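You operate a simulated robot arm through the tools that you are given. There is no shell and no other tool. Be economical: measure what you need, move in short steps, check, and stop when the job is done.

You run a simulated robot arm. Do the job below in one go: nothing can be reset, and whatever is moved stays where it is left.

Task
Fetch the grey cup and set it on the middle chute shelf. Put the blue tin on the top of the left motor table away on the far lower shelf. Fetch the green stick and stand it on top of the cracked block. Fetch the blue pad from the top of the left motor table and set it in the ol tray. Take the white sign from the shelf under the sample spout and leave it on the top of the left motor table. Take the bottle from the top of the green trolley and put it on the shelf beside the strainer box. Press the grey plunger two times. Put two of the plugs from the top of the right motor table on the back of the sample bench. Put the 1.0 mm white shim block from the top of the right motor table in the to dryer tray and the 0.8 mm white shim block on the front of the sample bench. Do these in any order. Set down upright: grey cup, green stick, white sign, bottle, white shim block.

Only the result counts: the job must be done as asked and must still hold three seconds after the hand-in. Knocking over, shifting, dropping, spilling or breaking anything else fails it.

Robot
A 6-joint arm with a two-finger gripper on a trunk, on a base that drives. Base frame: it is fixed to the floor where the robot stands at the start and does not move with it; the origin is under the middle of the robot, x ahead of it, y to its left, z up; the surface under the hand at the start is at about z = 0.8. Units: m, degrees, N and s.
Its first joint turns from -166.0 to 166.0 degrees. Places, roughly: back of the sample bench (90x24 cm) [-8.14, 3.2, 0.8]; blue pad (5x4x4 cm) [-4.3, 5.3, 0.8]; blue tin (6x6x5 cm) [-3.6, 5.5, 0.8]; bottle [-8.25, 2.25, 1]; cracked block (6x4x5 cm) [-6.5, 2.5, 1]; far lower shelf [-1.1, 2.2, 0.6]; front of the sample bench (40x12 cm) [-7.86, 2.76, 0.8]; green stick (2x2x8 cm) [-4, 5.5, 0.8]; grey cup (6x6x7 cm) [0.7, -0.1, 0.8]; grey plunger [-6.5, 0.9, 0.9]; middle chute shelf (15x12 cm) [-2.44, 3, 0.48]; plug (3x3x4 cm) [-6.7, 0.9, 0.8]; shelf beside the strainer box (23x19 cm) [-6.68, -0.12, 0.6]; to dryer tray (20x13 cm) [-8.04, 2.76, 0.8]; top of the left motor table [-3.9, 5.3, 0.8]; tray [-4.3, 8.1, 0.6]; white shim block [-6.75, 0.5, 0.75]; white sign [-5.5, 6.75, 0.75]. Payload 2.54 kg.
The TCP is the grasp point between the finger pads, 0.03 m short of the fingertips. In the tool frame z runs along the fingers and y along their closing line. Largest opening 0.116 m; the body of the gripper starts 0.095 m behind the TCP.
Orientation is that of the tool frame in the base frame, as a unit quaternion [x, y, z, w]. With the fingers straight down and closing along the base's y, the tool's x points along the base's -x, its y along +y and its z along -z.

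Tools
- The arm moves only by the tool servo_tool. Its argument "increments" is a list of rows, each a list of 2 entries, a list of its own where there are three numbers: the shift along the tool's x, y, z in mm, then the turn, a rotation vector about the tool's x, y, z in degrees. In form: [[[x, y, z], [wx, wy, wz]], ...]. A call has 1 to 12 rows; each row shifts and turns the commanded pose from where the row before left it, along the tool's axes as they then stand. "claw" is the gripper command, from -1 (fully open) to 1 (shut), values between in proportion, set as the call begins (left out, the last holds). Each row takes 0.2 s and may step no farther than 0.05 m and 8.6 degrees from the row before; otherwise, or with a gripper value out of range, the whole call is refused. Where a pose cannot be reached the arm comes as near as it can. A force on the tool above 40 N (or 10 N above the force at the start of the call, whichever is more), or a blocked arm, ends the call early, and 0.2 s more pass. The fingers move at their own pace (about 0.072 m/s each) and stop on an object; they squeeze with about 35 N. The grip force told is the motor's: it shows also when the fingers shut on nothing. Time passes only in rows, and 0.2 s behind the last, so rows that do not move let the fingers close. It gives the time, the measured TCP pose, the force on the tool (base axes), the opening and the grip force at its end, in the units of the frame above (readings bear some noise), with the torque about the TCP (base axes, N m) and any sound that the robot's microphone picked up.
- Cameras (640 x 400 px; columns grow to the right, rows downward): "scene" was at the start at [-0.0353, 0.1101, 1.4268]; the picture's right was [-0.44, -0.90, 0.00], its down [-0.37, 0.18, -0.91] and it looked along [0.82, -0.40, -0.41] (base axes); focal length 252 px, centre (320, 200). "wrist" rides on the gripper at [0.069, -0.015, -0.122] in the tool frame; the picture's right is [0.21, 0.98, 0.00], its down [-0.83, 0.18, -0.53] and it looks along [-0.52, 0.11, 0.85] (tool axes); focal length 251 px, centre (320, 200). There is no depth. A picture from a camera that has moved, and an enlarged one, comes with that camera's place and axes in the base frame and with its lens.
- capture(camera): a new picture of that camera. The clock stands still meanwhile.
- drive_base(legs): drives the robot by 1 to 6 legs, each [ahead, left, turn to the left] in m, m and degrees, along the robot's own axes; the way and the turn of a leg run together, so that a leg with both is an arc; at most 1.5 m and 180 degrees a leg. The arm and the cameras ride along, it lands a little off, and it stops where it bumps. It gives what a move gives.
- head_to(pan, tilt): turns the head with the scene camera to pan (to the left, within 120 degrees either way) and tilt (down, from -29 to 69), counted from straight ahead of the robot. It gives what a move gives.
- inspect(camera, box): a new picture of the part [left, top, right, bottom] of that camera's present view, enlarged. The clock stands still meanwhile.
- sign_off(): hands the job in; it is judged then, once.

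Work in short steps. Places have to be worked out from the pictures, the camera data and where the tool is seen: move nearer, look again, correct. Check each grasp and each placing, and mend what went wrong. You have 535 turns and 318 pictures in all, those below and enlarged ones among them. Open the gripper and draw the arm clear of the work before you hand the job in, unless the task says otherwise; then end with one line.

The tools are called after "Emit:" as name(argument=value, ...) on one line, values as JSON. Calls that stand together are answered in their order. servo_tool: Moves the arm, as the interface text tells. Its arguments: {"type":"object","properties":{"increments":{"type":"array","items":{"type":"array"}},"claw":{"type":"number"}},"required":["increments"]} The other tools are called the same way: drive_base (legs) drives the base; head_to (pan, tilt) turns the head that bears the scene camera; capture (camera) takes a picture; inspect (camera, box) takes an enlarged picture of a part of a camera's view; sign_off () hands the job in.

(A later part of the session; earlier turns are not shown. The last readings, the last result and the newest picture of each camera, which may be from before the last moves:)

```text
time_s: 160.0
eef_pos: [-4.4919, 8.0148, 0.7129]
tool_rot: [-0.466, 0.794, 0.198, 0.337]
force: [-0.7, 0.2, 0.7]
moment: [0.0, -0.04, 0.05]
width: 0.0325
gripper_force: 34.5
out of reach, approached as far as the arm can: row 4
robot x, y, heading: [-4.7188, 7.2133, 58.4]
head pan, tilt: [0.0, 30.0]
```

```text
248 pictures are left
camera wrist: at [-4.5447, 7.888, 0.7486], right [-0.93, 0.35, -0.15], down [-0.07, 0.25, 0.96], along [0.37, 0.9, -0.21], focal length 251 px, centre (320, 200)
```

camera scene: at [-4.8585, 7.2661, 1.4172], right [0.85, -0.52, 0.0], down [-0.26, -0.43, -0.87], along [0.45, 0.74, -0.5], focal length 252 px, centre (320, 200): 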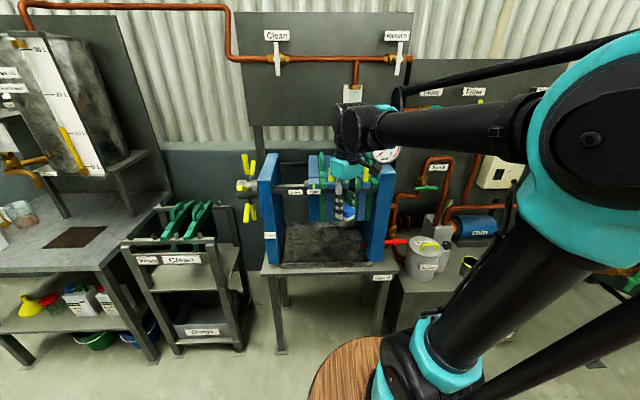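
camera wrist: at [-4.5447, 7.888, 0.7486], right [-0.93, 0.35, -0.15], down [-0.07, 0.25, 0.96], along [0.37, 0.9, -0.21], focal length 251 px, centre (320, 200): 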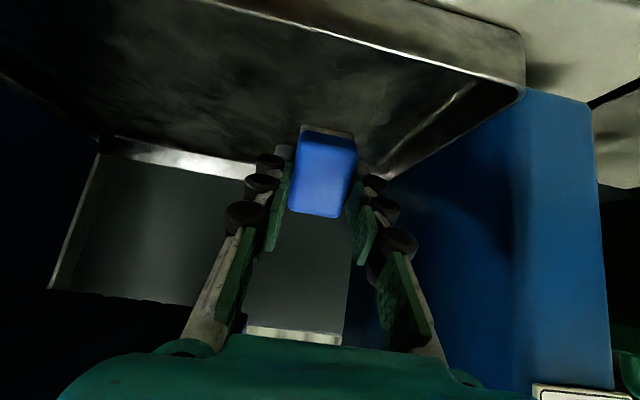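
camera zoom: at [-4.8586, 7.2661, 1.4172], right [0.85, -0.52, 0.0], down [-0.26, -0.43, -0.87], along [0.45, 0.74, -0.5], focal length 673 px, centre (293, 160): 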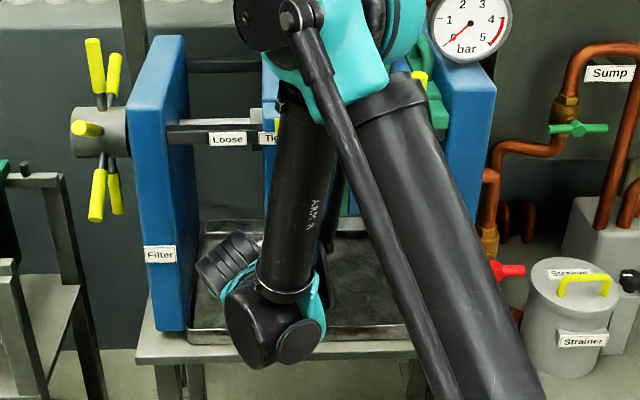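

At this tilt the arm is too folded; the base must back up. I raise a bit, then look behind to see how much room there is.

Emit:
servo_tool(increments=[[[-29, 0, -28], [0, 0, 0]], [[-15, 0, -14], [0, 0, 0]]])

Emit:
head_to(pan=120, tilt=55)

Emit:
capture(camera="scene")

Emit:
head_to(pan=-120, tilt=55)

Emit:
capture(camera="scene")

```text
time_s: 160.6
eef_pos: [-4.4925, 8.0131, 0.7746]
tool_rot: [-0.466, 0.794, 0.198, 0.337]
force: [0.0, -0.6, -0.2]
moment: [-0.03, 0.0, -0.02]
width: 0.0327
gripper_force: 35.4
robot x, y, heading: [-4.7165, 7.2118, 58.0]
head pan, tilt: [0.0, 30.0]
```

```text
time_s: 162.6
eef_pos: [-4.4919, 8.0132, 0.7739]
tool_rot: [-0.466, 0.794, 0.198, 0.336]
force: [0.8, 0.2, -1.7]
moment: [0.02, -0.01, 0.0]
width: 0.0325
gripper_force: 35.0
robot x, y, heading: [-4.7179, 7.2107, 58.5]
head pan, tilt: [120.0, 55.0]
```

```text
247 pictures are left
camera scene: at [-4.9781, 7.1913, 1.3811], right [0.03, 1.0, 0.0], down [0.82, -0.02, -0.57], along [-0.57, 0.02, -0.82], focal length 252 px, centre (320, 200)
```

scene: 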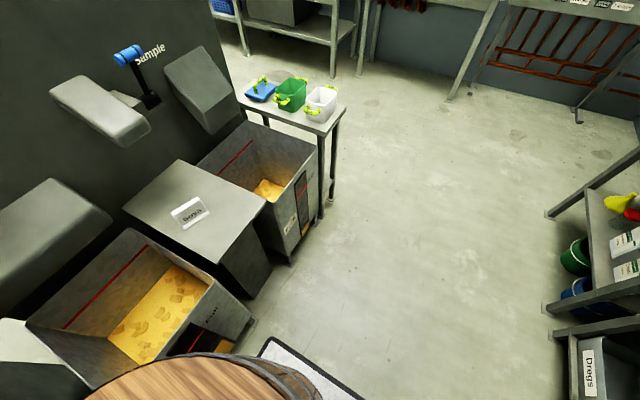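

```text
time_s: 166.0
eef_pos: [-4.4922, 8.0127, 0.7732]
tool_rot: [-0.466, 0.794, 0.198, 0.337]
force: [-0.4, -0.2, 0.4]
moment: [-0.01, -0.01, 0.02]
width: 0.0327
gripper_force: 34.7
robot x, y, heading: [-4.7158, 7.2101, 58.4]
head pan, tilt: [-120.0, 55.0]
```

```text
246 pictures are left
camera scene: at [-4.8717, 7.1257, 1.3811], right [-0.88, -0.48, 0.0], down [-0.39, 0.72, -0.57], along [0.27, -0.5, -0.82], focal length 252 px, centre (320, 200)
```

scene: 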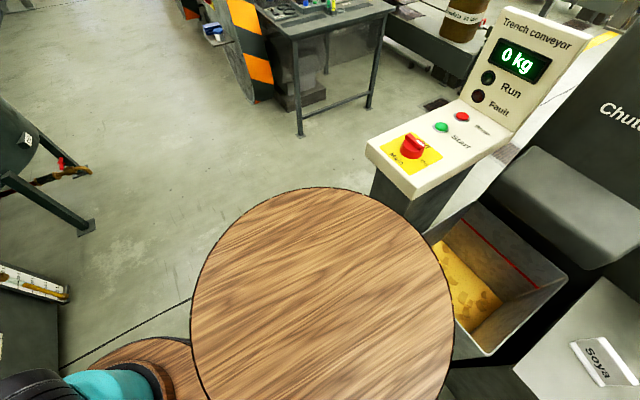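

Behind me stands the control post; but standing further right and turned left (~heading 92°) gives room. I withdraw the hand, shift the base right, and turn.

Emit:
servo_tool(increments=[[[9.8, 0, -46.2], [0, 0, 0]], [[9.8, 0, -46.2], [0, 0, 0]], [[9.8, 0, -46.2], [0, 0, 0]], [[9.8, 0, -46.2], [0, 0, 0]], [[9.8, 0, -46.2], [0, 0, 0]], [[9.8, 0, -46.2], [0, 0, 0]]])

Emit:
drive_base(legs=[[0, -0.55, 0], [0, 0, 33]])

Emit:
head_to(pan=0, tilt=30)

Emit:
capture(camera="scene")

```text
time_s: 167.4
eef_pos: [-4.6078, 7.8036, 0.9227]
tool_rot: [-0.466, 0.794, 0.199, 0.337]
force: [0.3, 0.3, -0.6]
moment: [-0.03, -0.01, -0.06]
width: 0.0325
gripper_force: 34.8
robot x, y, heading: [-4.716, 7.2125, 58.4]
head pan, tilt: [-120.0, 55.0]
```

```text
time_s: 172.1
eef_pos: [-4.491, 7.4815, 0.9238]
tool_rot: [0.673, -0.628, -0.286, -0.266]
force: [0.3, -0.2, -0.5]
moment: [-0.02, -0.02, 0.0]
width: 0.0328
gripper_force: 35.4
robot x, y, heading: [-4.2575, 6.9294, 91.6]
head pan, tilt: [-120.0, 55.0]
```

```text
time_s: 174.1
eef_pos: [-4.4903, 7.4806, 0.9237]
tool_rot: [0.674, -0.628, -0.286, -0.265]
force: [0.3, -0.4, -0.8]
moment: [-0.01, -0.02, 0.0]
width: 0.0327
gripper_force: 35.0
robot x, y, heading: [-4.2592, 6.9279, 91.6]
head pan, tilt: [0.0, 30.0]
```

```text
245 pictures are left
camera scene: at [-4.4038, 6.8941, 1.4171], right [1.0, 0.03, 0.0], down [0.01, -0.5, -0.87], along [-0.02, 0.87, -0.5], focal length 252 px, centre (320, 200)
```

scene: 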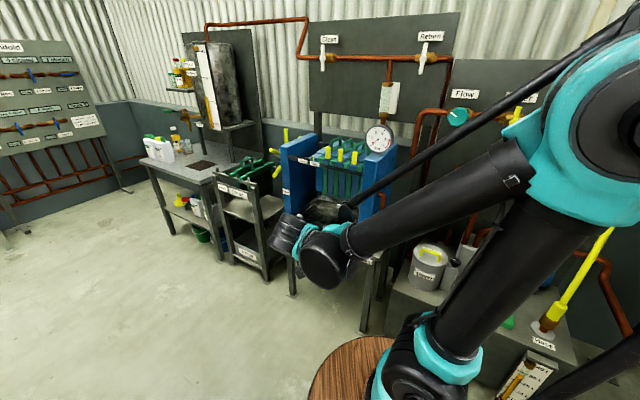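

I go ahead 0.1 m, then swing the hand right, lower it and bring it forward toward the tray front.

Emit:
drive_base(legs=[[0.1, 0, 0]])

Emit:
servo_tool(increments=[[[0, -42, 0], [0, 0, 0]], [[0, -42, 0], [0, 0, 0]], [[0, -42, 0], [0, 0, 0]], [[29, 0, 28], [0, 0, 0]], [[29, 0, 28], [0, 0, 0]], [[29, 0, 28], [0, 0, 0]], [[-34, 0, 35], [0, 0, 0]], [[-34, 0, 35], [0, 0, 0]], [[-34, 0, 35], [0, 0, 0]], [[-34, 0, 35], [0, 0, 0]], [[-34, 0, 35], [0, 0, 0]]])

Emit:
capture(camera="wrist")

Emit:
inspect(camera="scene", box=[240, 110, 440, 260])

```text
time_s: 175.2
eef_pos: [-4.4924, 7.5808, 0.9226]
tool_rot: [0.673, -0.628, -0.286, -0.266]
force: [-1.1, 0.7, 0.1]
moment: [0.01, -0.01, -0.01]
width: 0.0326
gripper_force: 34.9
robot x, y, heading: [-4.2605, 7.0276, 91.6]
head pan, tilt: [0.0, 30.0]
```

```text
time_s: 177.6
eef_pos: [-4.3833, 7.8372, 0.8274]
tool_rot: [0.674, -0.627, -0.286, -0.265]
force: [-0.8, -1.1, -0.8]
moment: [-0.03, -0.02, -0.02]
width: 0.0328
gripper_force: 35.0
out of reach, approached as far as the arm can: row 6
robot x, y, heading: [-4.2583, 7.0236, 91.9]
head pan, tilt: [0.0, 30.0]
```

```text
244 pictures are left
camera wrist: at [-4.3574, 7.7027, 0.8629], right [-0.96, -0.22, -0.15], down [-0.19, 0.18, 0.97], along [-0.18, 0.96, -0.21], focal length 251 px, centre (320, 200)
```

wrist: 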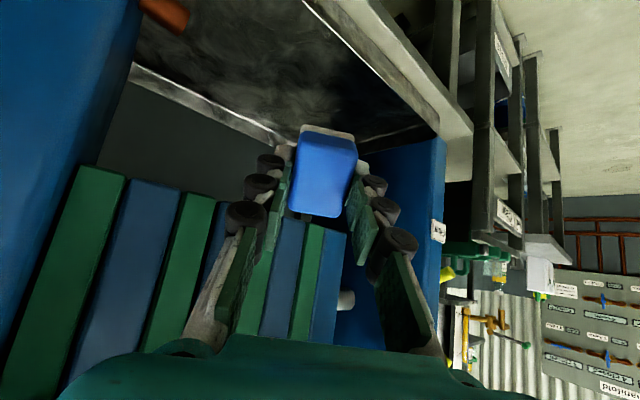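

```text
2.67 times, centred on (340, 185) of scene
camera zoom: at [-4.4065, 6.9933, 1.4172], right [1.0, 0.03, 0.0], down [0.01, -0.5, -0.87], along [-0.02, 0.87, -0.5], focal length 673 px, centre (267, 240)
```

zoom: 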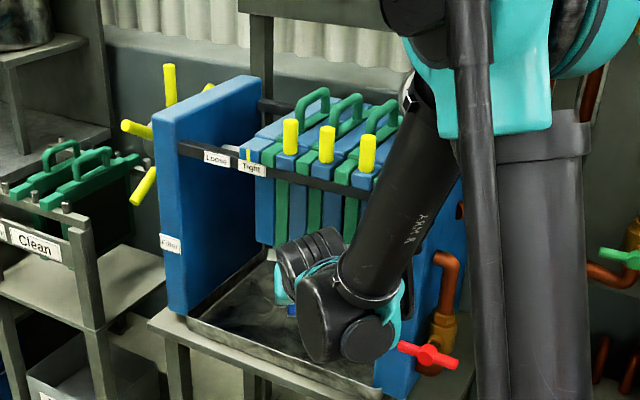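

Good view now: the tray's front is open below the rail. I push in along the finger direction (forward and down).

Emit:
servo_tool(increments=[[[-24, 0, 24], [0, 0, 0]], [[-24, 0, 24], [0, 0, 0]], [[-3, 0, 46], [0, 0, 0]], [[-3, 0, 46], [0, 0, 0]]])

Emit:
capture(camera="wrist")

Emit:
inspect(camera="scene", box=[240, 110, 440, 260])

```text
time_s: 178.6
eef_pos: [-4.3951, 7.9737, 0.77]
tool_rot: [0.673, -0.627, -0.287, -0.266]
force: [0.4, -0.3, -1.3]
moment: [-0.01, -0.02, 0.02]
width: 0.0327
gripper_force: 34.8
robot x, y, heading: [-4.2594, 7.025, 91.5]
head pan, tilt: [0.0, 30.0]
```

```text
242 pictures are left
camera wrist: at [-4.3698, 7.8379, 0.8057], right [-0.96, -0.22, -0.15], down [-0.19, 0.18, 0.97], along [-0.18, 0.96, -0.21], focal length 251 px, centre (320, 200)
```

wrist: 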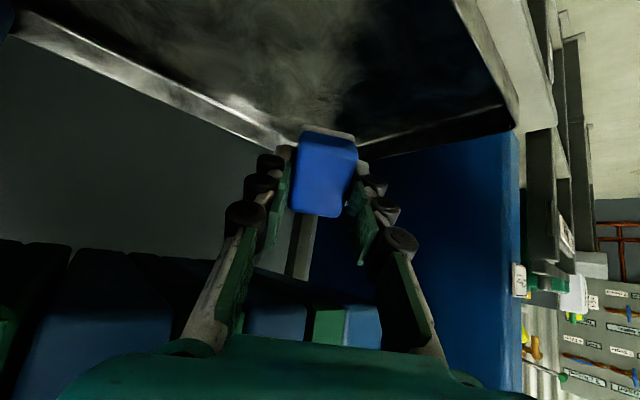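

```text
2.67 times, centred on (340, 185) of scene
camera zoom: at [-4.4065, 6.9933, 1.4172], right [1.0, 0.03, 0.0], down [0.01, -0.5, -0.87], along [-0.02, 0.87, -0.5], focal length 673 px, centre (267, 240)
```

zoom: 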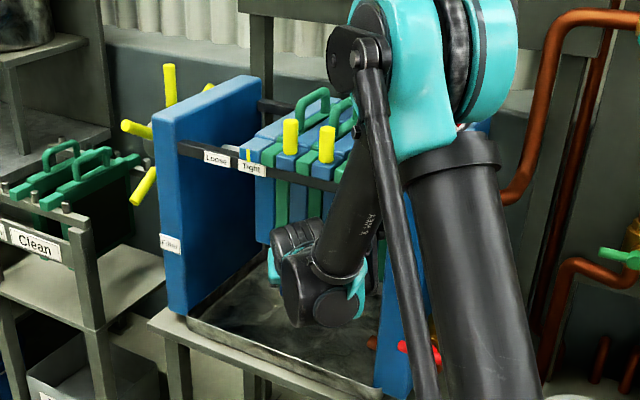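

No contact. I go 30 mm further in and down to z≈0.70.

Emit:
servo_tool(increments=[[[-21, 0, 22], [0, 0, 0]], [[29, 0, 28], [0, 0, 0]], [[20, 0, 19], [0, 0, 0]]])

Emit:
capture(camera="wrist")

Emit:
inspect(camera="scene", box=[240, 110, 440, 260])

```text
time_s: 179.1
eef_pos: [-4.4007, 7.9993, 0.7661]
tool_rot: [0.674, -0.627, -0.286, -0.265]
force: [-4.2, -4.8, -1.9]
moment: [0.62, -0.46, -0.3]
width: 0.033
gripper_force: 34.9
robot x, y, heading: [-4.2607, 7.026, 91.8]
head pan, tilt: [0.0, 30.0]
stopped in row 2: the force on the tool passed its limit at 66 N (the readings are from after the stop); the commanded pose is now the measured one
```

```text
240 pictures are left
camera wrist: at [-4.3745, 7.8646, 0.8017], right [-0.96, -0.22, -0.15], down [-0.19, 0.18, 0.96], along [-0.19, 0.96, -0.21], focal length 251 px, centre (320, 200)
```

wrist: 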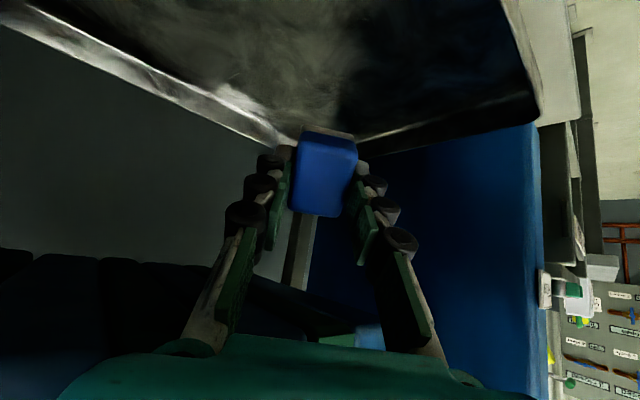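

```text
2.67 times, centred on (340, 185) of scene
camera zoom: at [-4.4068, 6.9933, 1.4171], right [1.0, 0.03, 0.0], down [0.01, -0.5, -0.87], along [-0.02, 0.87, -0.5], focal length 673 px, centre (267, 240)
```

zoom: 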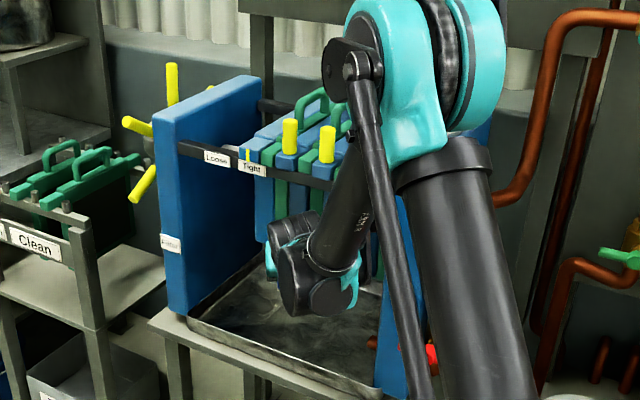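

Contact again — the wrist meets the rail/plates. I retreat 35 mm, then go down first.

Emit:
servo_tool(increments=[[[24, 0, -24], [0, 0, 0]], [[7, 0, -7], [0, 0, 0]]])

Emit:
servo_tool(increments=[[[22, 0, 21], [0, 0, 0]], [[22, 0, 21], [0, 0, 0]], [[15, 0, 14], [0, 0, 0]]])

Emit:
inspect(camera="scene", box=[240, 110, 440, 260])

Emit:
capture(camera="wrist")

```text
time_s: 179.7
eef_pos: [-4.3957, 7.9557, 0.7653]
tool_rot: [0.674, -0.627, -0.285, -0.266]
force: [0.2, 0.2, -0.8]
moment: [0.01, 0.03, 0.01]
width: 0.0327
gripper_force: 35.2
robot x, y, heading: [-4.26, 7.0268, 91.9]
head pan, tilt: [0.0, 30.0]
```

```text
time_s: 180.5
eef_pos: [-4.3962, 7.9562, 0.6855]
tool_rot: [0.674, -0.627, -0.286, -0.265]
force: [-1.0, -0.1, -0.8]
moment: [0.04, 0.03, 0.06]
width: 0.0327
gripper_force: 35.8
robot x, y, heading: [-4.2575, 7.0239, 91.6]
head pan, tilt: [0.0, 30.0]
```

```text
2.67 times, centred on (340, 185) of scene
camera zoom: at [-4.4066, 6.9934, 1.4172], right [1.0, 0.03, 0.0], down [0.01, -0.5, -0.87], along [-0.02, 0.87, -0.5], focal length 673 px, centre (267, 240)
```

zoom: 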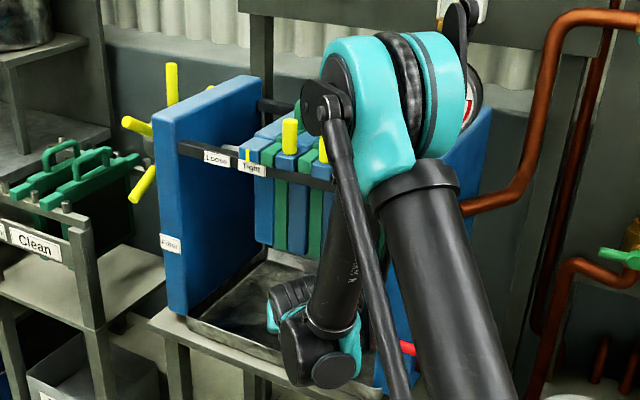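

```text
237 pictures are left
camera wrist: at [-4.3707, 7.8214, 0.7208], right [-0.96, -0.22, -0.15], down [-0.19, 0.18, 0.96], along [-0.18, 0.96, -0.21], focal length 251 px, centre (320, 200)
```

wrist: 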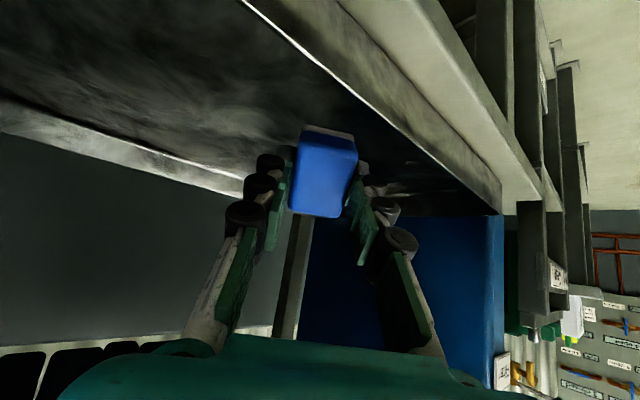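

Lower now without contact; the pad is just inside the front rim. I edge 45 mm forward in small steps.

Emit:
servo_tool(increments=[[[-10, 0, 10], [0, 0, 0]], [[-10, 0, 10], [0, 0, 0]], [[-10, 0, 10], [0, 0, 0]]])

Emit:
capture(camera="wrist")

```text
time_s: 181.3
eef_pos: [-4.4008, 7.9964, 0.6852]
tool_rot: [0.675, -0.626, -0.286, -0.265]
force: [-0.1, 0.5, -0.6]
moment: [-0.04, 0.01, 0.0]
width: 0.0326
gripper_force: 35.8
robot x, y, heading: [-4.2562, 7.0255, 91.3]
head pan, tilt: [0.0, 30.0]
```

```text
236 pictures are left
camera wrist: at [-4.3757, 7.8618, 0.721], right [-0.96, -0.22, -0.15], down [-0.19, 0.18, 0.96], along [-0.18, 0.96, -0.21], focal length 251 px, centre (320, 200)
```

wrist: 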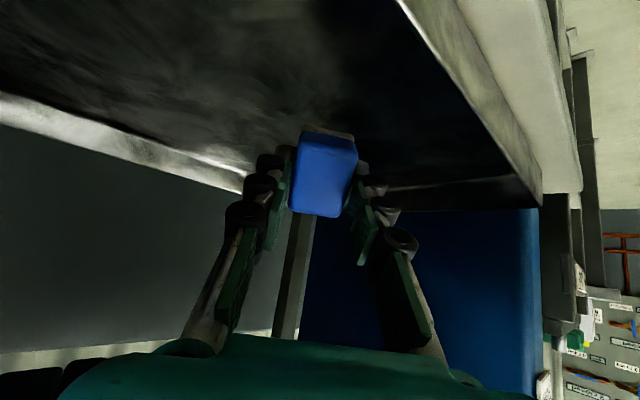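

Well inside now. I lower in fine steps until the pad touches.

Emit:
servo_tool(increments=[[[5, 0, 4.9], [0, 0, 0]], [[5, 0, 4.9], [0, 0, 0]], [[4, 0, 4], [0, 0, 0]], [[4, 0, 4], [0, 0, 0]], [[3, 0, 3], [0, 0, 0]], [[3, 0, 3], [0, 0, 0]]])

Emit:
capture(camera="wrist")

```text
time_s: 182.7
eef_pos: [-4.3991, 7.999, 0.6536]
tool_rot: [0.674, -0.627, -0.287, -0.266]
force: [1.4, 4.9, 37.4]
moment: [0.51, -0.08, 0.02]
width: 0.0328
gripper_force: 35.1
robot x, y, heading: [-4.2545, 7.0271, 91.6]
head pan, tilt: [0.0, 30.0]
```

```text
235 pictures are left
camera wrist: at [-4.3739, 7.8633, 0.6881], right [-0.96, -0.22, -0.15], down [-0.19, 0.17, 0.97], along [-0.19, 0.96, -0.21], focal length 251 px, centre (320, 200)
```

wrist: 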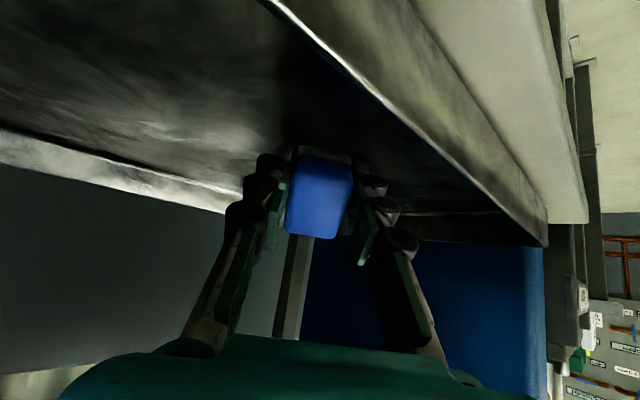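

Touched the tray floor. I ease up a little, open the fingers, and withdraw along the finger axis.

Emit:
servo_tool(increments=[[[-2, 0, -2], [0, 0, 0]], [[0, 0, 0], [0, 0, 0]], [[0, 0, 0], [0, 0, 0]], [[0, 0, 0], [0, 0, 0]]], claw=-0.2)

Emit:
servo_tool(increments=[[[0, 0, -20], [0, 0, 0]], [[0, 0, -20], [0, 0, 0]], [[10, 0, -30], [0, 0, 0]]])

Emit:
capture(camera="wrist")

```text
time_s: 183.7
eef_pos: [-4.3997, 7.9983, 0.6535]
tool_rot: [0.674, -0.627, -0.286, -0.264]
force: [-0.6, -0.5, -0.6]
moment: [0.01, 0.0, -0.02]
width: 0.0695
gripper_force: 0.2
robot x, y, heading: [-4.2567, 7.0292, 91.6]
head pan, tilt: [0.0, 30.0]
```

```text
time_s: 184.5
eef_pos: [-4.396, 7.9394, 0.6933]
tool_rot: [0.674, -0.627, -0.285, -0.266]
force: [-0.5, -0.3, -0.6]
moment: [-0.02, 0.0, 0.03]
width: 0.0694
gripper_force: 0.0
robot x, y, heading: [-4.2616, 7.0262, 91.6]
head pan, tilt: [0.0, 30.0]
```

```text
234 pictures are left
camera wrist: at [-4.37, 7.8043, 0.7293], right [-0.96, -0.22, -0.15], down [-0.19, 0.18, 0.96], along [-0.18, 0.96, -0.21], focal length 251 px, centre (320, 200)
```

wrist: 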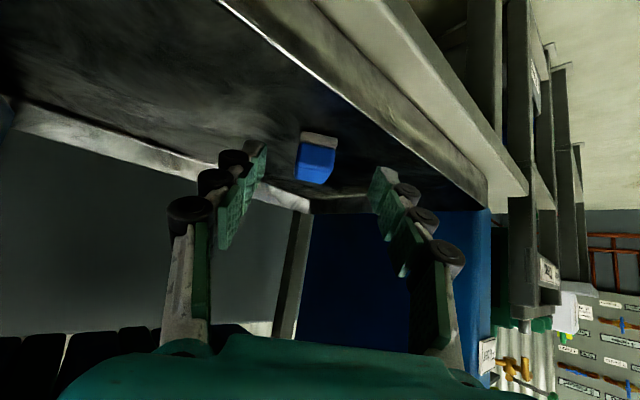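

The pad lies flat in the tray. I withdraw straight back, then up, and make the hand vertical again.

Emit:
servo_tool(increments=[[[31, 0, -32], [0, 0, 0]], [[31, 0, -32], [0, 0, 0]], [[31, 0, -32], [0, 0, 0]], [[9.8, 0, -46.2], [0, 0, 0]], [[9.8, 0, -46.2], [0, 0, 0]], [[9.8, 0, -46.2], [0, 0, 0]], [[9.8, 0, -46.2], [0, 0, 0]], [[9.8, 0, -46.2], [0, 0, 0]], [[0, 0, -30], [0, 8, 0]], [[0, 0, -30], [0, 8, 0]], [[0, 0, -30], [0, 8, 0]], [[0, 0, -30], [0, 8, 0]]])

Emit:
servo_tool(increments=[[[0, 0, -20], [0, 7, 0]], [[0, 0, -20], [0, 7, 0]]])

Emit:
head_to(pan=20, tilt=30)

Emit:
capture(camera="scene")

```text
time_s: 187.1
eef_pos: [-4.3809, 7.5764, 0.9633]
tool_rot: [0.727, -0.676, -0.089, -0.081]
force: [0.6, 0.6, -0.3]
moment: [0.01, 0.0, 0.0]
width: 0.0698
gripper_force: 0.1
out of reach, approached as far as the arm can: row 2, 3
robot x, y, heading: [-4.2592, 7.0235, 91.5]
head pan, tilt: [0.0, 30.0]
```

```text
time_s: 187.7
eef_pos: [-4.3789, 7.5694, 1.0042]
tool_rot: [0.731, -0.682, 0.0, 0.002]
force: [0.3, -0.8, -0.4]
moment: [0.05, 0.0, 0.02]
width: 0.0696
gripper_force: 0.0
robot x, y, heading: [-4.2584, 7.0274, 91.4]
head pan, tilt: [0.0, 30.0]
```

```text
time_s: 188.5
eef_pos: [-4.3795, 7.5704, 1.0031]
tool_rot: [0.732, -0.682, 0.001, 0.002]
force: [0.9, -0.8, 0.3]
moment: [0.01, 0.02, 0.0]
width: 0.0697
gripper_force: 0.1
robot x, y, heading: [-4.2591, 7.027, 91.6]
head pan, tilt: [20.0, 30.0]
```

```text
233 pictures are left
camera scene: at [-4.4373, 6.9871, 1.4172], right [0.93, 0.37, 0.0], down [0.18, -0.47, -0.87], along [-0.32, 0.81, -0.5], focal length 252 px, centre (320, 200)
```

scene: 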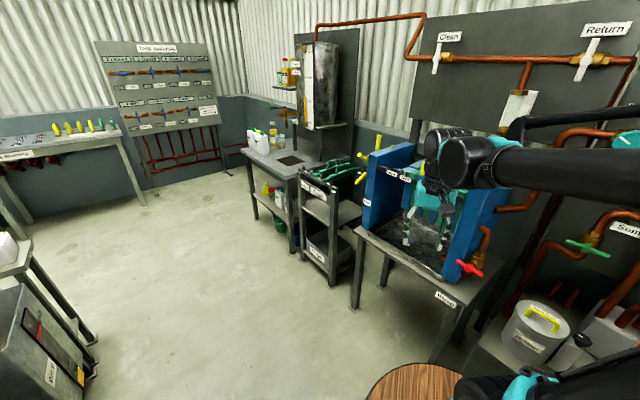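

Next the white sign under the sample spout at ~(-5.4,6.8). I turn to heading ~150° and move along, so the sign comes to my left side.

Emit:
drive_base(legs=[[0, 0, 59], [0.7, 0, 0]])

Emit:
head_to(pan=90, tilt=35)

Emit:
capture(camera="scene")

```text
time_s: 195.0
eef_pos: [-5.4, 7.5626, 1.0035]
tool_rot: [0.971, -0.239, 0.0, 0.001]
force: [0.2, 0.1, 0.2]
moment: [0.01, 0.01, -0.01]
width: 0.0695
gripper_force: 0.1
robot x, y, heading: [-4.8766, 7.3796, 149.8]
head pan, tilt: [20.0, 30.0]
```

```text
time_s: 196.4
eef_pos: [-5.3999, 7.5631, 1.0037]
tool_rot: [0.971, -0.24, 0.001, 0.001]
force: [0.7, 0.9, -0.1]
moment: [-0.03, 0.03, 0.01]
width: 0.0698
gripper_force: 0.1
robot x, y, heading: [-4.8761, 7.3779, 149.7]
head pan, tilt: [90.0, 35.0]
```

```text
232 pictures are left
camera scene: at [-4.889, 7.1124, 1.4094], right [-0.86, 0.5, 0.0], down [0.29, 0.5, -0.82], along [-0.41, -0.71, -0.57], focal length 252 px, centre (320, 200)
```

scene: 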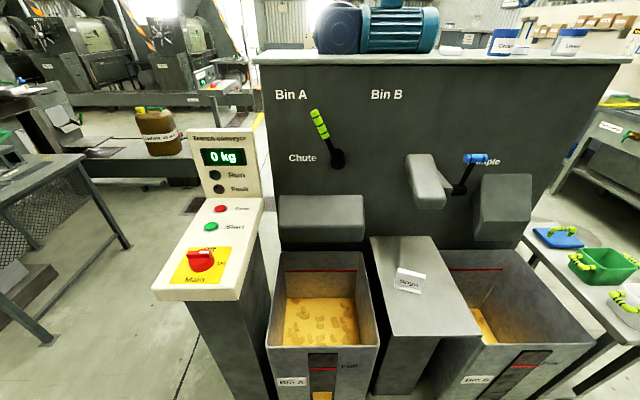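

Emit:
inspect(camera="scene", box=[360, 140, 540, 330])

```text
2.11 times, centred on (450, 235) of scene
camera zoom: at [-4.889, 7.1124, 1.4094], right [-0.86, 0.5, 0.0], down [0.29, 0.5, -0.82], along [-0.41, -0.71, -0.57], focal length 532 px, centre (46, 126)
```

zoom: 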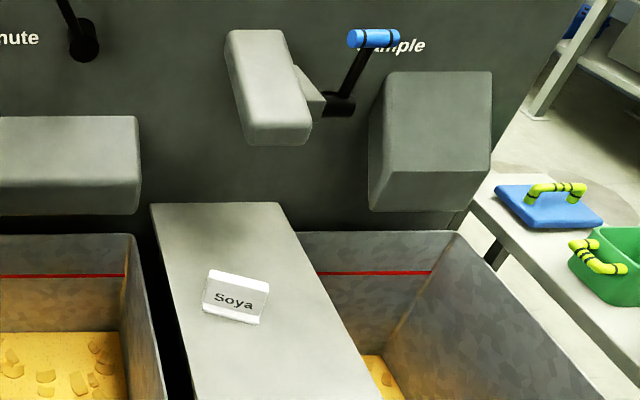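

The "Soya" sign stands on the box under the sample spout. I swing the hand over to just in front of it for a wrist view.

Emit:
servo_tool(increments=[[[29.5, 39.5, 0], [0, 0, 0]], [[29.5, 39.5, 0], [0, 0, 0]], [[29.5, 39.5, 0], [0, 0, 0]], [[29.5, 39.5, 0], [0, 0, 0]], [[29.5, 39.5, 0], [0, 0, 0]], [[29.5, 39.5, 0], [0, 0, 0]], [[29.5, 39.5, 0], [0, 0, 0]], [[29.5, 39.5, 0], [0, 0, 0]], [[29.5, 39.5, 0], [0, 0, 0]], [[29.5, 39.5, 0], [0, 0, 0]], [[29.5, 39.5, 0], [0, 0, 0]]], claw=-0.6)

Emit:
capture(camera="wrist")

Emit:
capture(camera="scene")

```text
time_s: 198.8
eef_pos: [-5.3152, 7.0254, 1.0049]
tool_rot: [0.971, -0.24, 0.0, 0.001]
force: [1.0, 0.7, -1.1]
moment: [-0.06, 0.0, -0.01]
width: 0.0927
gripper_force: 0.1
robot x, y, heading: [-4.8746, 7.374, 149.5]
head pan, tilt: [90.0, 35.0]
```

```text
230 pictures are left
camera wrist: at [-5.2459, 7.0066, 1.1273], right [-0.27, -0.96, 0.0], down [-0.82, 0.23, 0.53], along [-0.51, 0.14, -0.85], focal length 251 px, centre (320, 200)
```

wrist: 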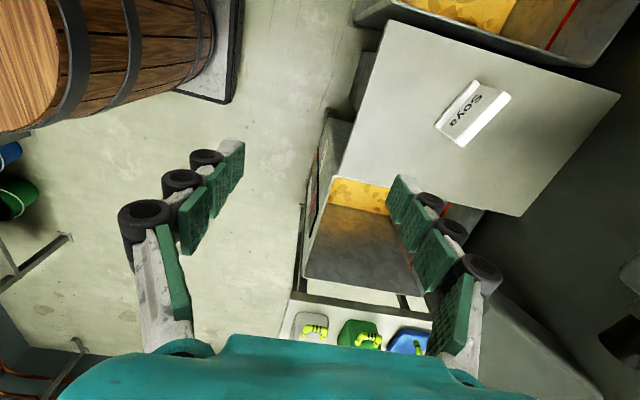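

```text
229 pictures are left
camera scene: at [-4.8891, 7.1126, 1.4094], right [-0.86, 0.5, 0.0], down [0.29, 0.5, -0.82], along [-0.41, -0.71, -0.57], focal length 252 px, centre (320, 200)
```

scene: 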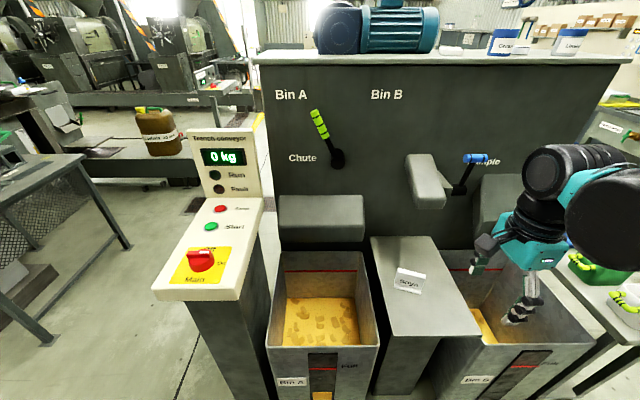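

Emit:
inspect(camera="wrist", box=[400, 50, 560, 170])

```text
3.33 times, centred on (480, 110) of wrist
camera zoom: at [-5.2459, 7.0066, 1.1273], right [-0.27, -0.96, 0.0], down [-0.82, 0.23, 0.53], along [-0.51, 0.14, -0.85], focal length 838 px, centre (-213, 500)
```

zoom: 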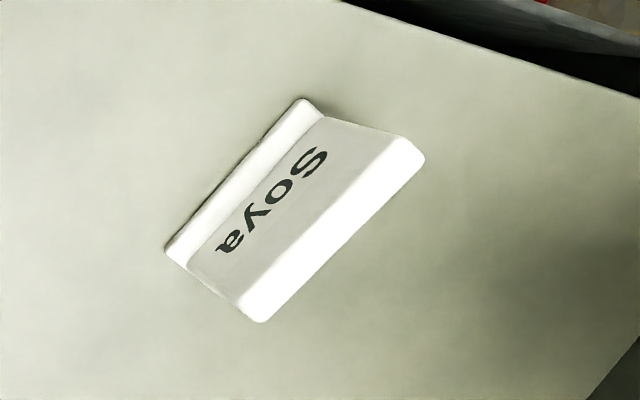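

The sign is a wedge 8 cm long at 131.5°, centre ≈(-5.388,6.819). I turn the hand so the fingers close along its length with the camera on the open side, and move above it.

Emit:
servo_tool(increments=[[[0, 0, 0], [0, 0, -7.7]], [[0, 0, 0], [0, 0, -7.7]], [[0, 0, 0], [0, 0, -7.7]], [[0, 0, 0], [0, 0, -7.7]], [[0, 0, 0], [0, 0, -7.7]], [[0, 0, 0], [0, 0, -7.7]], [[0, 0, 0], [0, 0, -7.7]], [[0, 0, 0], [0, 0, -7.7]], [[0, 0, 0], [0, 0, -7.7]], [[-38, 21, 0], [0, 0, 0]], [[-38, 21, 0], [0, 0, 0]], [[-38, 21, 0], [0, 0, 0]]], claw=-1)

Emit:
capture(camera="wrist")

Emit:
capture(camera="scene")

```text
time_s: 201.4
eef_pos: [-5.357, 6.904, 1.0009]
tool_rot: [0.935, 0.355, 0.0, 0.002]
force: [-0.5, 0.3, -0.7]
moment: [-0.03, -0.01, 0.01]
width: 0.1162
gripper_force: 0.0
robot x, y, heading: [-4.873, 7.3763, 149.7]
head pan, tilt: [90.0, 35.0]
```

```text
227 pictures are left
camera wrist: at [-5.3158, 6.9607, 1.1247], right [0.81, -0.59, 0.0], down [-0.5, -0.68, 0.53], along [-0.31, -0.43, -0.85], focal length 251 px, centre (320, 200)
```

wrist: 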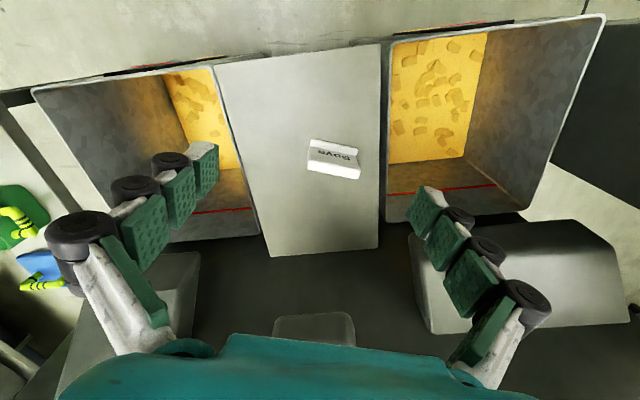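

```text
226 pictures are left
camera scene: at [-4.8889, 7.1126, 1.4094], right [-0.86, 0.5, 0.0], down [0.29, 0.5, -0.82], along [-0.41, -0.71, -0.57], focal length 252 px, centre (320, 200)
```

scene: 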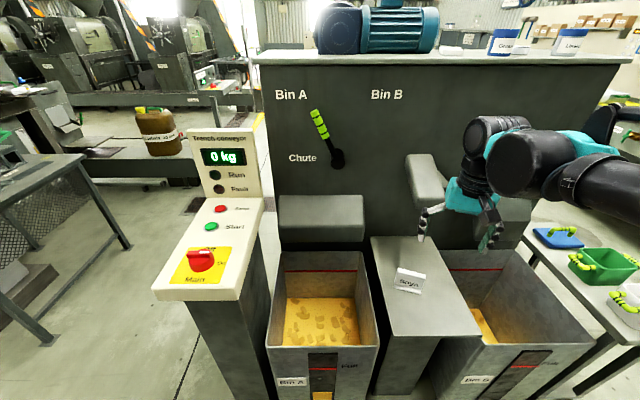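

Target (-5.389,6.818) confirmed. I move over it and lower 0.12 m, then check clearance to the spout.

Emit:
servo_tool(increments=[[[-40, 21, 0], [0, 0, 0]], [[-41, 22, 0], [0, 0, 0]], [[0, 0, 40], [0, 0, 0]], [[0, 0, 40], [0, 0, 0]], [[0, 0, 40], [0, 0, 0]]])

Emit:
capture(camera="wrist")

Emit:
inspect(camera="scene", box=[360, 100, 560, 320])

```text
time_s: 202.6
eef_pos: [-5.3888, 6.8175, 0.885]
tool_rot: [0.935, 0.355, 0.001, 0.001]
force: [0.8, -0.3, 0.4]
moment: [0.01, -0.02, -0.02]
width: 0.1159
gripper_force: 0.2
robot x, y, heading: [-4.872, 7.3823, 149.8]
head pan, tilt: [90.0, 35.0]
```

```text
225 pictures are left
camera wrist: at [-5.3457, 6.8739, 1.0068], right [0.81, -0.59, 0.0], down [-0.5, -0.68, 0.53], along [-0.31, -0.43, -0.85], focal length 251 px, centre (320, 200)
```

wrist: 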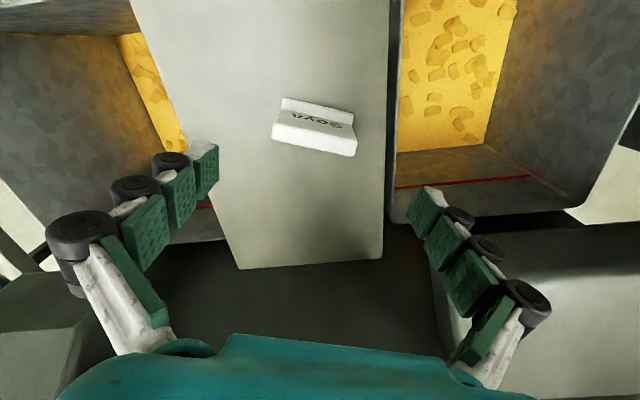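

```text
1.82 times, centred on (460, 210) of scene
camera zoom: at [-4.889, 7.1122, 1.4094], right [-0.86, 0.5, 0.0], down [0.29, 0.5, -0.82], along [-0.41, -0.71, -0.57], focal length 459 px, centre (66, 182)
```

zoom: 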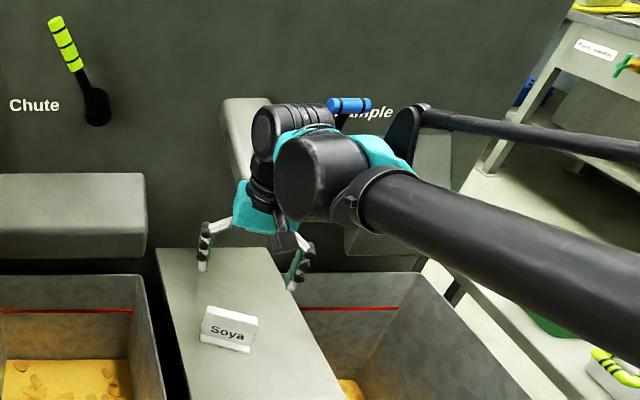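

Still clear of the spout. I narrow to ~0.10 m and go down further.

Emit:
servo_tool(increments=[[[2, -3, 40], [0, 0, 0]], [[0, 0, 40], [0, 0, 0]], [[0, 0, 20], [0, 0, 0]]], claw=-0.75)

Emit:
capture(camera="wrist")

Emit:
inspect(camera="scene", box=[360, 100, 560, 320])

```text
time_s: 203.4
eef_pos: [-5.3891, 6.8205, 0.7822]
tool_rot: [0.935, 0.355, 0.001, 0.001]
force: [0.5, 0.5, -0.4]
moment: [-0.02, 0.0, -0.02]
width: 0.1015
gripper_force: 0.1
robot x, y, heading: [-4.8716, 7.3783, 149.8]
head pan, tilt: [90.0, 35.0]
```

```text
223 pictures are left
camera wrist: at [-5.3457, 6.8779, 0.904], right [0.81, -0.59, 0.0], down [-0.5, -0.68, 0.53], along [-0.31, -0.43, -0.85], focal length 251 px, centre (320, 200)
```

wrist: 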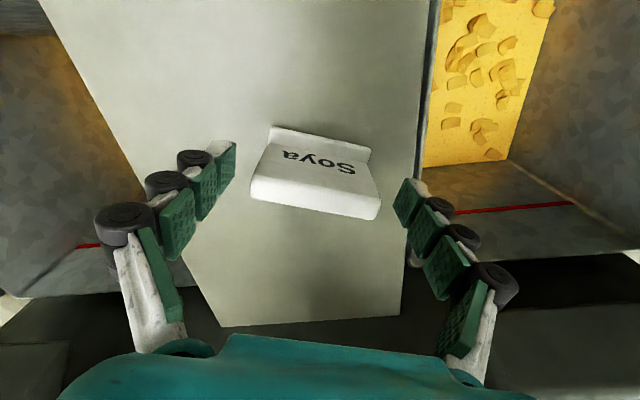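

```text
1.82 times, centred on (460, 210) of scene
camera zoom: at [-4.889, 7.1122, 1.4093], right [-0.86, 0.5, 0.0], down [0.29, 0.5, -0.82], along [-0.41, -0.71, -0.57], focal length 459 px, centre (66, 182)
```

zoom: 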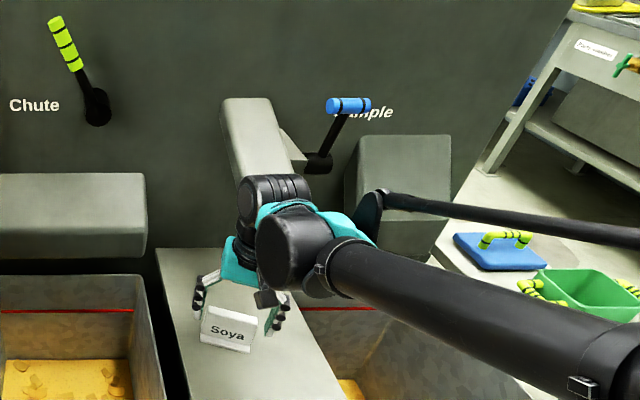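

Aligned. Now small steps down with contact watching, then close.

Emit:
servo_tool(increments=[[[0, 0, 10], [0, 0, 0]], [[0, 0, 8], [0, 0, 0]], [[0, 0, 6], [0, 0, 0]]])

Emit:
servo_tool(increments=[[[0, 0, 0], [0, 0, 0]], [[0, 0, 0], [0, 0, 0]], [[0, 0, 0], [0, 0, 0]]], claw=1)

Emit:
capture(camera="wrist")

```text
time_s: 204.2
eef_pos: [-5.3908, 6.8211, 0.7603]
tool_rot: [0.935, 0.355, 0.0, 0.001]
force: [0.0, 0.2, -0.6]
moment: [0.03, 0.04, -0.01]
width: 0.1014
gripper_force: 0.0
robot x, y, heading: [-4.8766, 7.3746, 149.8]
head pan, tilt: [90.0, 35.0]
```

```text
time_s: 205.0
eef_pos: [-5.3895, 6.8214, 0.7605]
tool_rot: [0.935, 0.355, 0.001, 0.001]
force: [-0.3, -0.2, 5.9]
moment: [-0.11, 0.11, -0.02]
width: 0.0836
gripper_force: 34.4
robot x, y, heading: [-4.8777, 7.3736, 149.8]
head pan, tilt: [90.0, 35.0]
```

```text
221 pictures are left
camera wrist: at [-5.3481, 6.878, 0.8823], right [0.81, -0.59, 0.0], down [-0.5, -0.68, 0.53], along [-0.31, -0.43, -0.85], focal length 251 px, centre (320, 200)
```

wrist: 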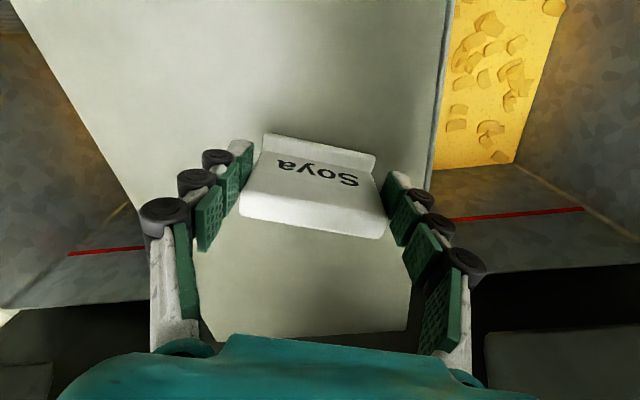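

Gripped (8.4 cm). I lift it and draw back out from under the spout side.

Emit:
servo_tool(increments=[[[0, 0, -30], [0, 0, 0]], [[5, 0, -40], [0, 0, 0]], [[20, 0, -40], [0, 0, 0]], [[30, 0, -35], [0, 0, 0]], [[30, 0, -35], [0, 0, 0]], [[30, 0, -35], [0, 0, 0]], [[40, 0, -20], [0, 0, 0]], [[40, 0, -20], [0, 0, 0]]])

Emit:
capture(camera="wrist")

Emit:
capture(camera="scene")

```text
time_s: 206.8
eef_pos: [-5.2463, 6.9506, 1.0159]
tool_rot: [0.935, 0.355, 0.0, 0.001]
force: [-0.3, -0.7, -0.6]
moment: [0.04, -0.06, 0.0]
width: 0.0835
gripper_force: 35.0
robot x, y, heading: [-4.8724, 7.3786, 149.8]
head pan, tilt: [90.0, 35.0]
```

```text
220 pictures are left
camera wrist: at [-5.2041, 7.0066, 1.1373], right [0.81, -0.59, 0.0], down [-0.5, -0.68, 0.53], along [-0.31, -0.43, -0.85], focal length 251 px, centre (320, 200)
```

wrist: 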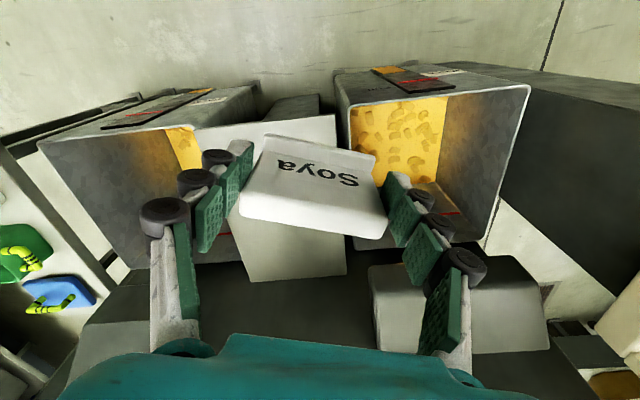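

```text
219 pictures are left
camera scene: at [-4.8893, 7.1119, 1.4093], right [-0.86, 0.5, 0.0], down [0.29, 0.5, -0.82], along [-0.41, -0.71, -0.57], focal length 252 px, centre (320, 200)
```

scene: 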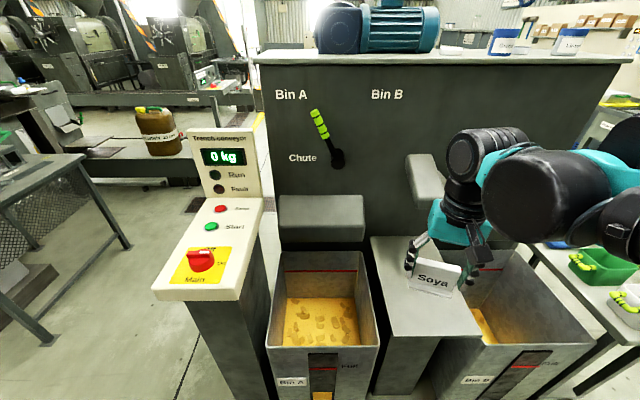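

I draw the hand nearer to clear the control post, then back up and slide toward the motor table's corner.

Emit:
servo_tool(increments=[[[46, -16, -5], [0, 0, 0]], [[46, -16, -5], [0, 0, 0]], [[46, -16, -5], [0, 0, 0]]])

Emit:
drive_base(legs=[[-1.1, 0, 0]])

Emit:
capture(camera="scene")

```text
time_s: 207.6
eef_pos: [-5.1751, 7.0794, 1.0315]
tool_rot: [0.935, 0.355, 0.0, 0.001]
force: [0.4, -1.0, -0.8]
moment: [0.05, -0.04, 0.01]
width: 0.0835
gripper_force: 34.3
robot x, y, heading: [-4.8724, 7.3728, 149.6]
head pan, tilt: [90.0, 35.0]
```

```text
time_s: 213.2
eef_pos: [-4.2448, 6.5313, 1.0303]
tool_rot: [0.937, 0.349, 0.0, 0.001]
force: [-0.1, 0.2, 0.3]
moment: [-0.01, 0.02, 0.02]
width: 0.0837
gripper_force: 34.8
robot x, y, heading: [-3.9395, 6.827, 148.8]
head pan, tilt: [90.0, 35.0]
```

```text
218 pictures are left
camera scene: at [-3.9587, 6.5596, 1.4094], right [-0.86, 0.52, 0.0], down [0.3, 0.49, -0.82], along [-0.42, -0.7, -0.57], focal length 252 px, centre (320, 200)
```

scene: 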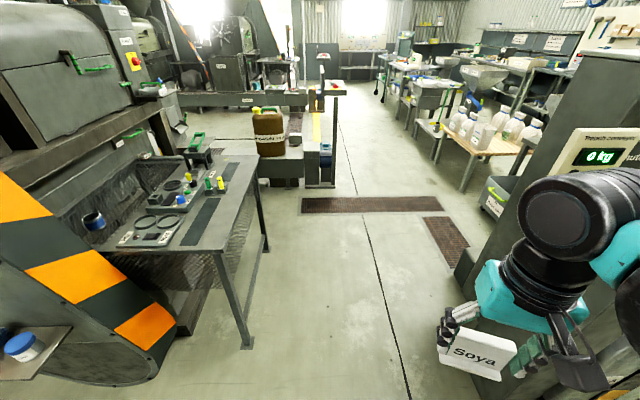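

Emit:
inspect(camera="scene", box=[60, 130, 270, 260])

```text
3.05 times, centred on (165, 195) of scene
camera zoom: at [-3.9587, 6.5596, 1.4094], right [-0.86, 0.52, 0.0], down [0.3, 0.49, -0.82], along [-0.42, -0.7, -0.57], focal length 769 px, centre (792, 215)
```

zoom: 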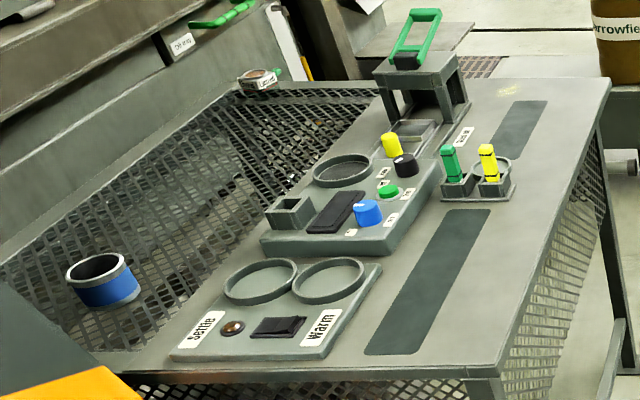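

The plain patch where the pad was is a good place for the sign. I turn to face -e2 and drive alongside the table's west edge with it on my left.

Emit:
drive_base(legs=[[0, 0, 91], [0.8, -0.2, 0], [0.7, 0, 0]])

Emit:
head_to(pan=80, tilt=40)

Emit:
capture(camera="scene")

```text
time_s: 224.8
eef_pos: [-4.5906, 5.3436, 1.0301]
tool_rot: [0.412, 0.911, 0.001, 0.001]
force: [0.4, 1.6, -0.4]
moment: [0.0, 0.01, -0.02]
width: 0.0837
gripper_force: 35.3
robot x, y, heading: [-4.8877, 5.6442, -120.5]
head pan, tilt: [90.0, 35.0]
```

```text
time_s: 225.6
eef_pos: [-4.5885, 5.3443, 1.0308]
tool_rot: [0.413, 0.911, 0.001, 0.001]
force: [-0.6, 0.2, -0.1]
moment: [-0.02, 0.02, 0.0]
width: 0.0836
gripper_force: 34.6
robot x, y, heading: [-4.884, 5.6449, -120.4]
head pan, tilt: [80.0, 40.0]
```

```text
216 pictures are left
camera scene: at [-4.629, 5.618, 1.4018], right [-0.65, -0.76, 0.0], down [-0.49, 0.42, -0.77], along [0.58, -0.5, -0.64], focal length 252 px, centre (320, 200)
```

scene: 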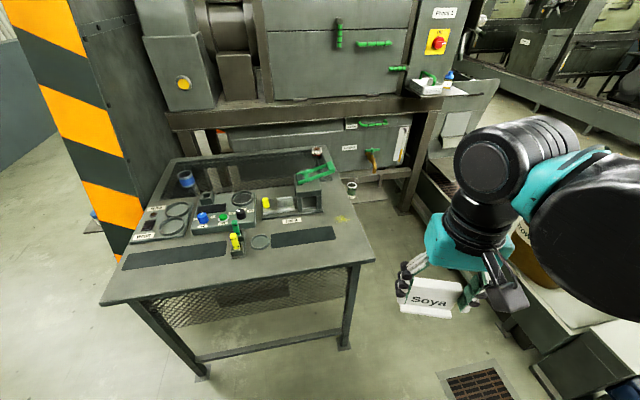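

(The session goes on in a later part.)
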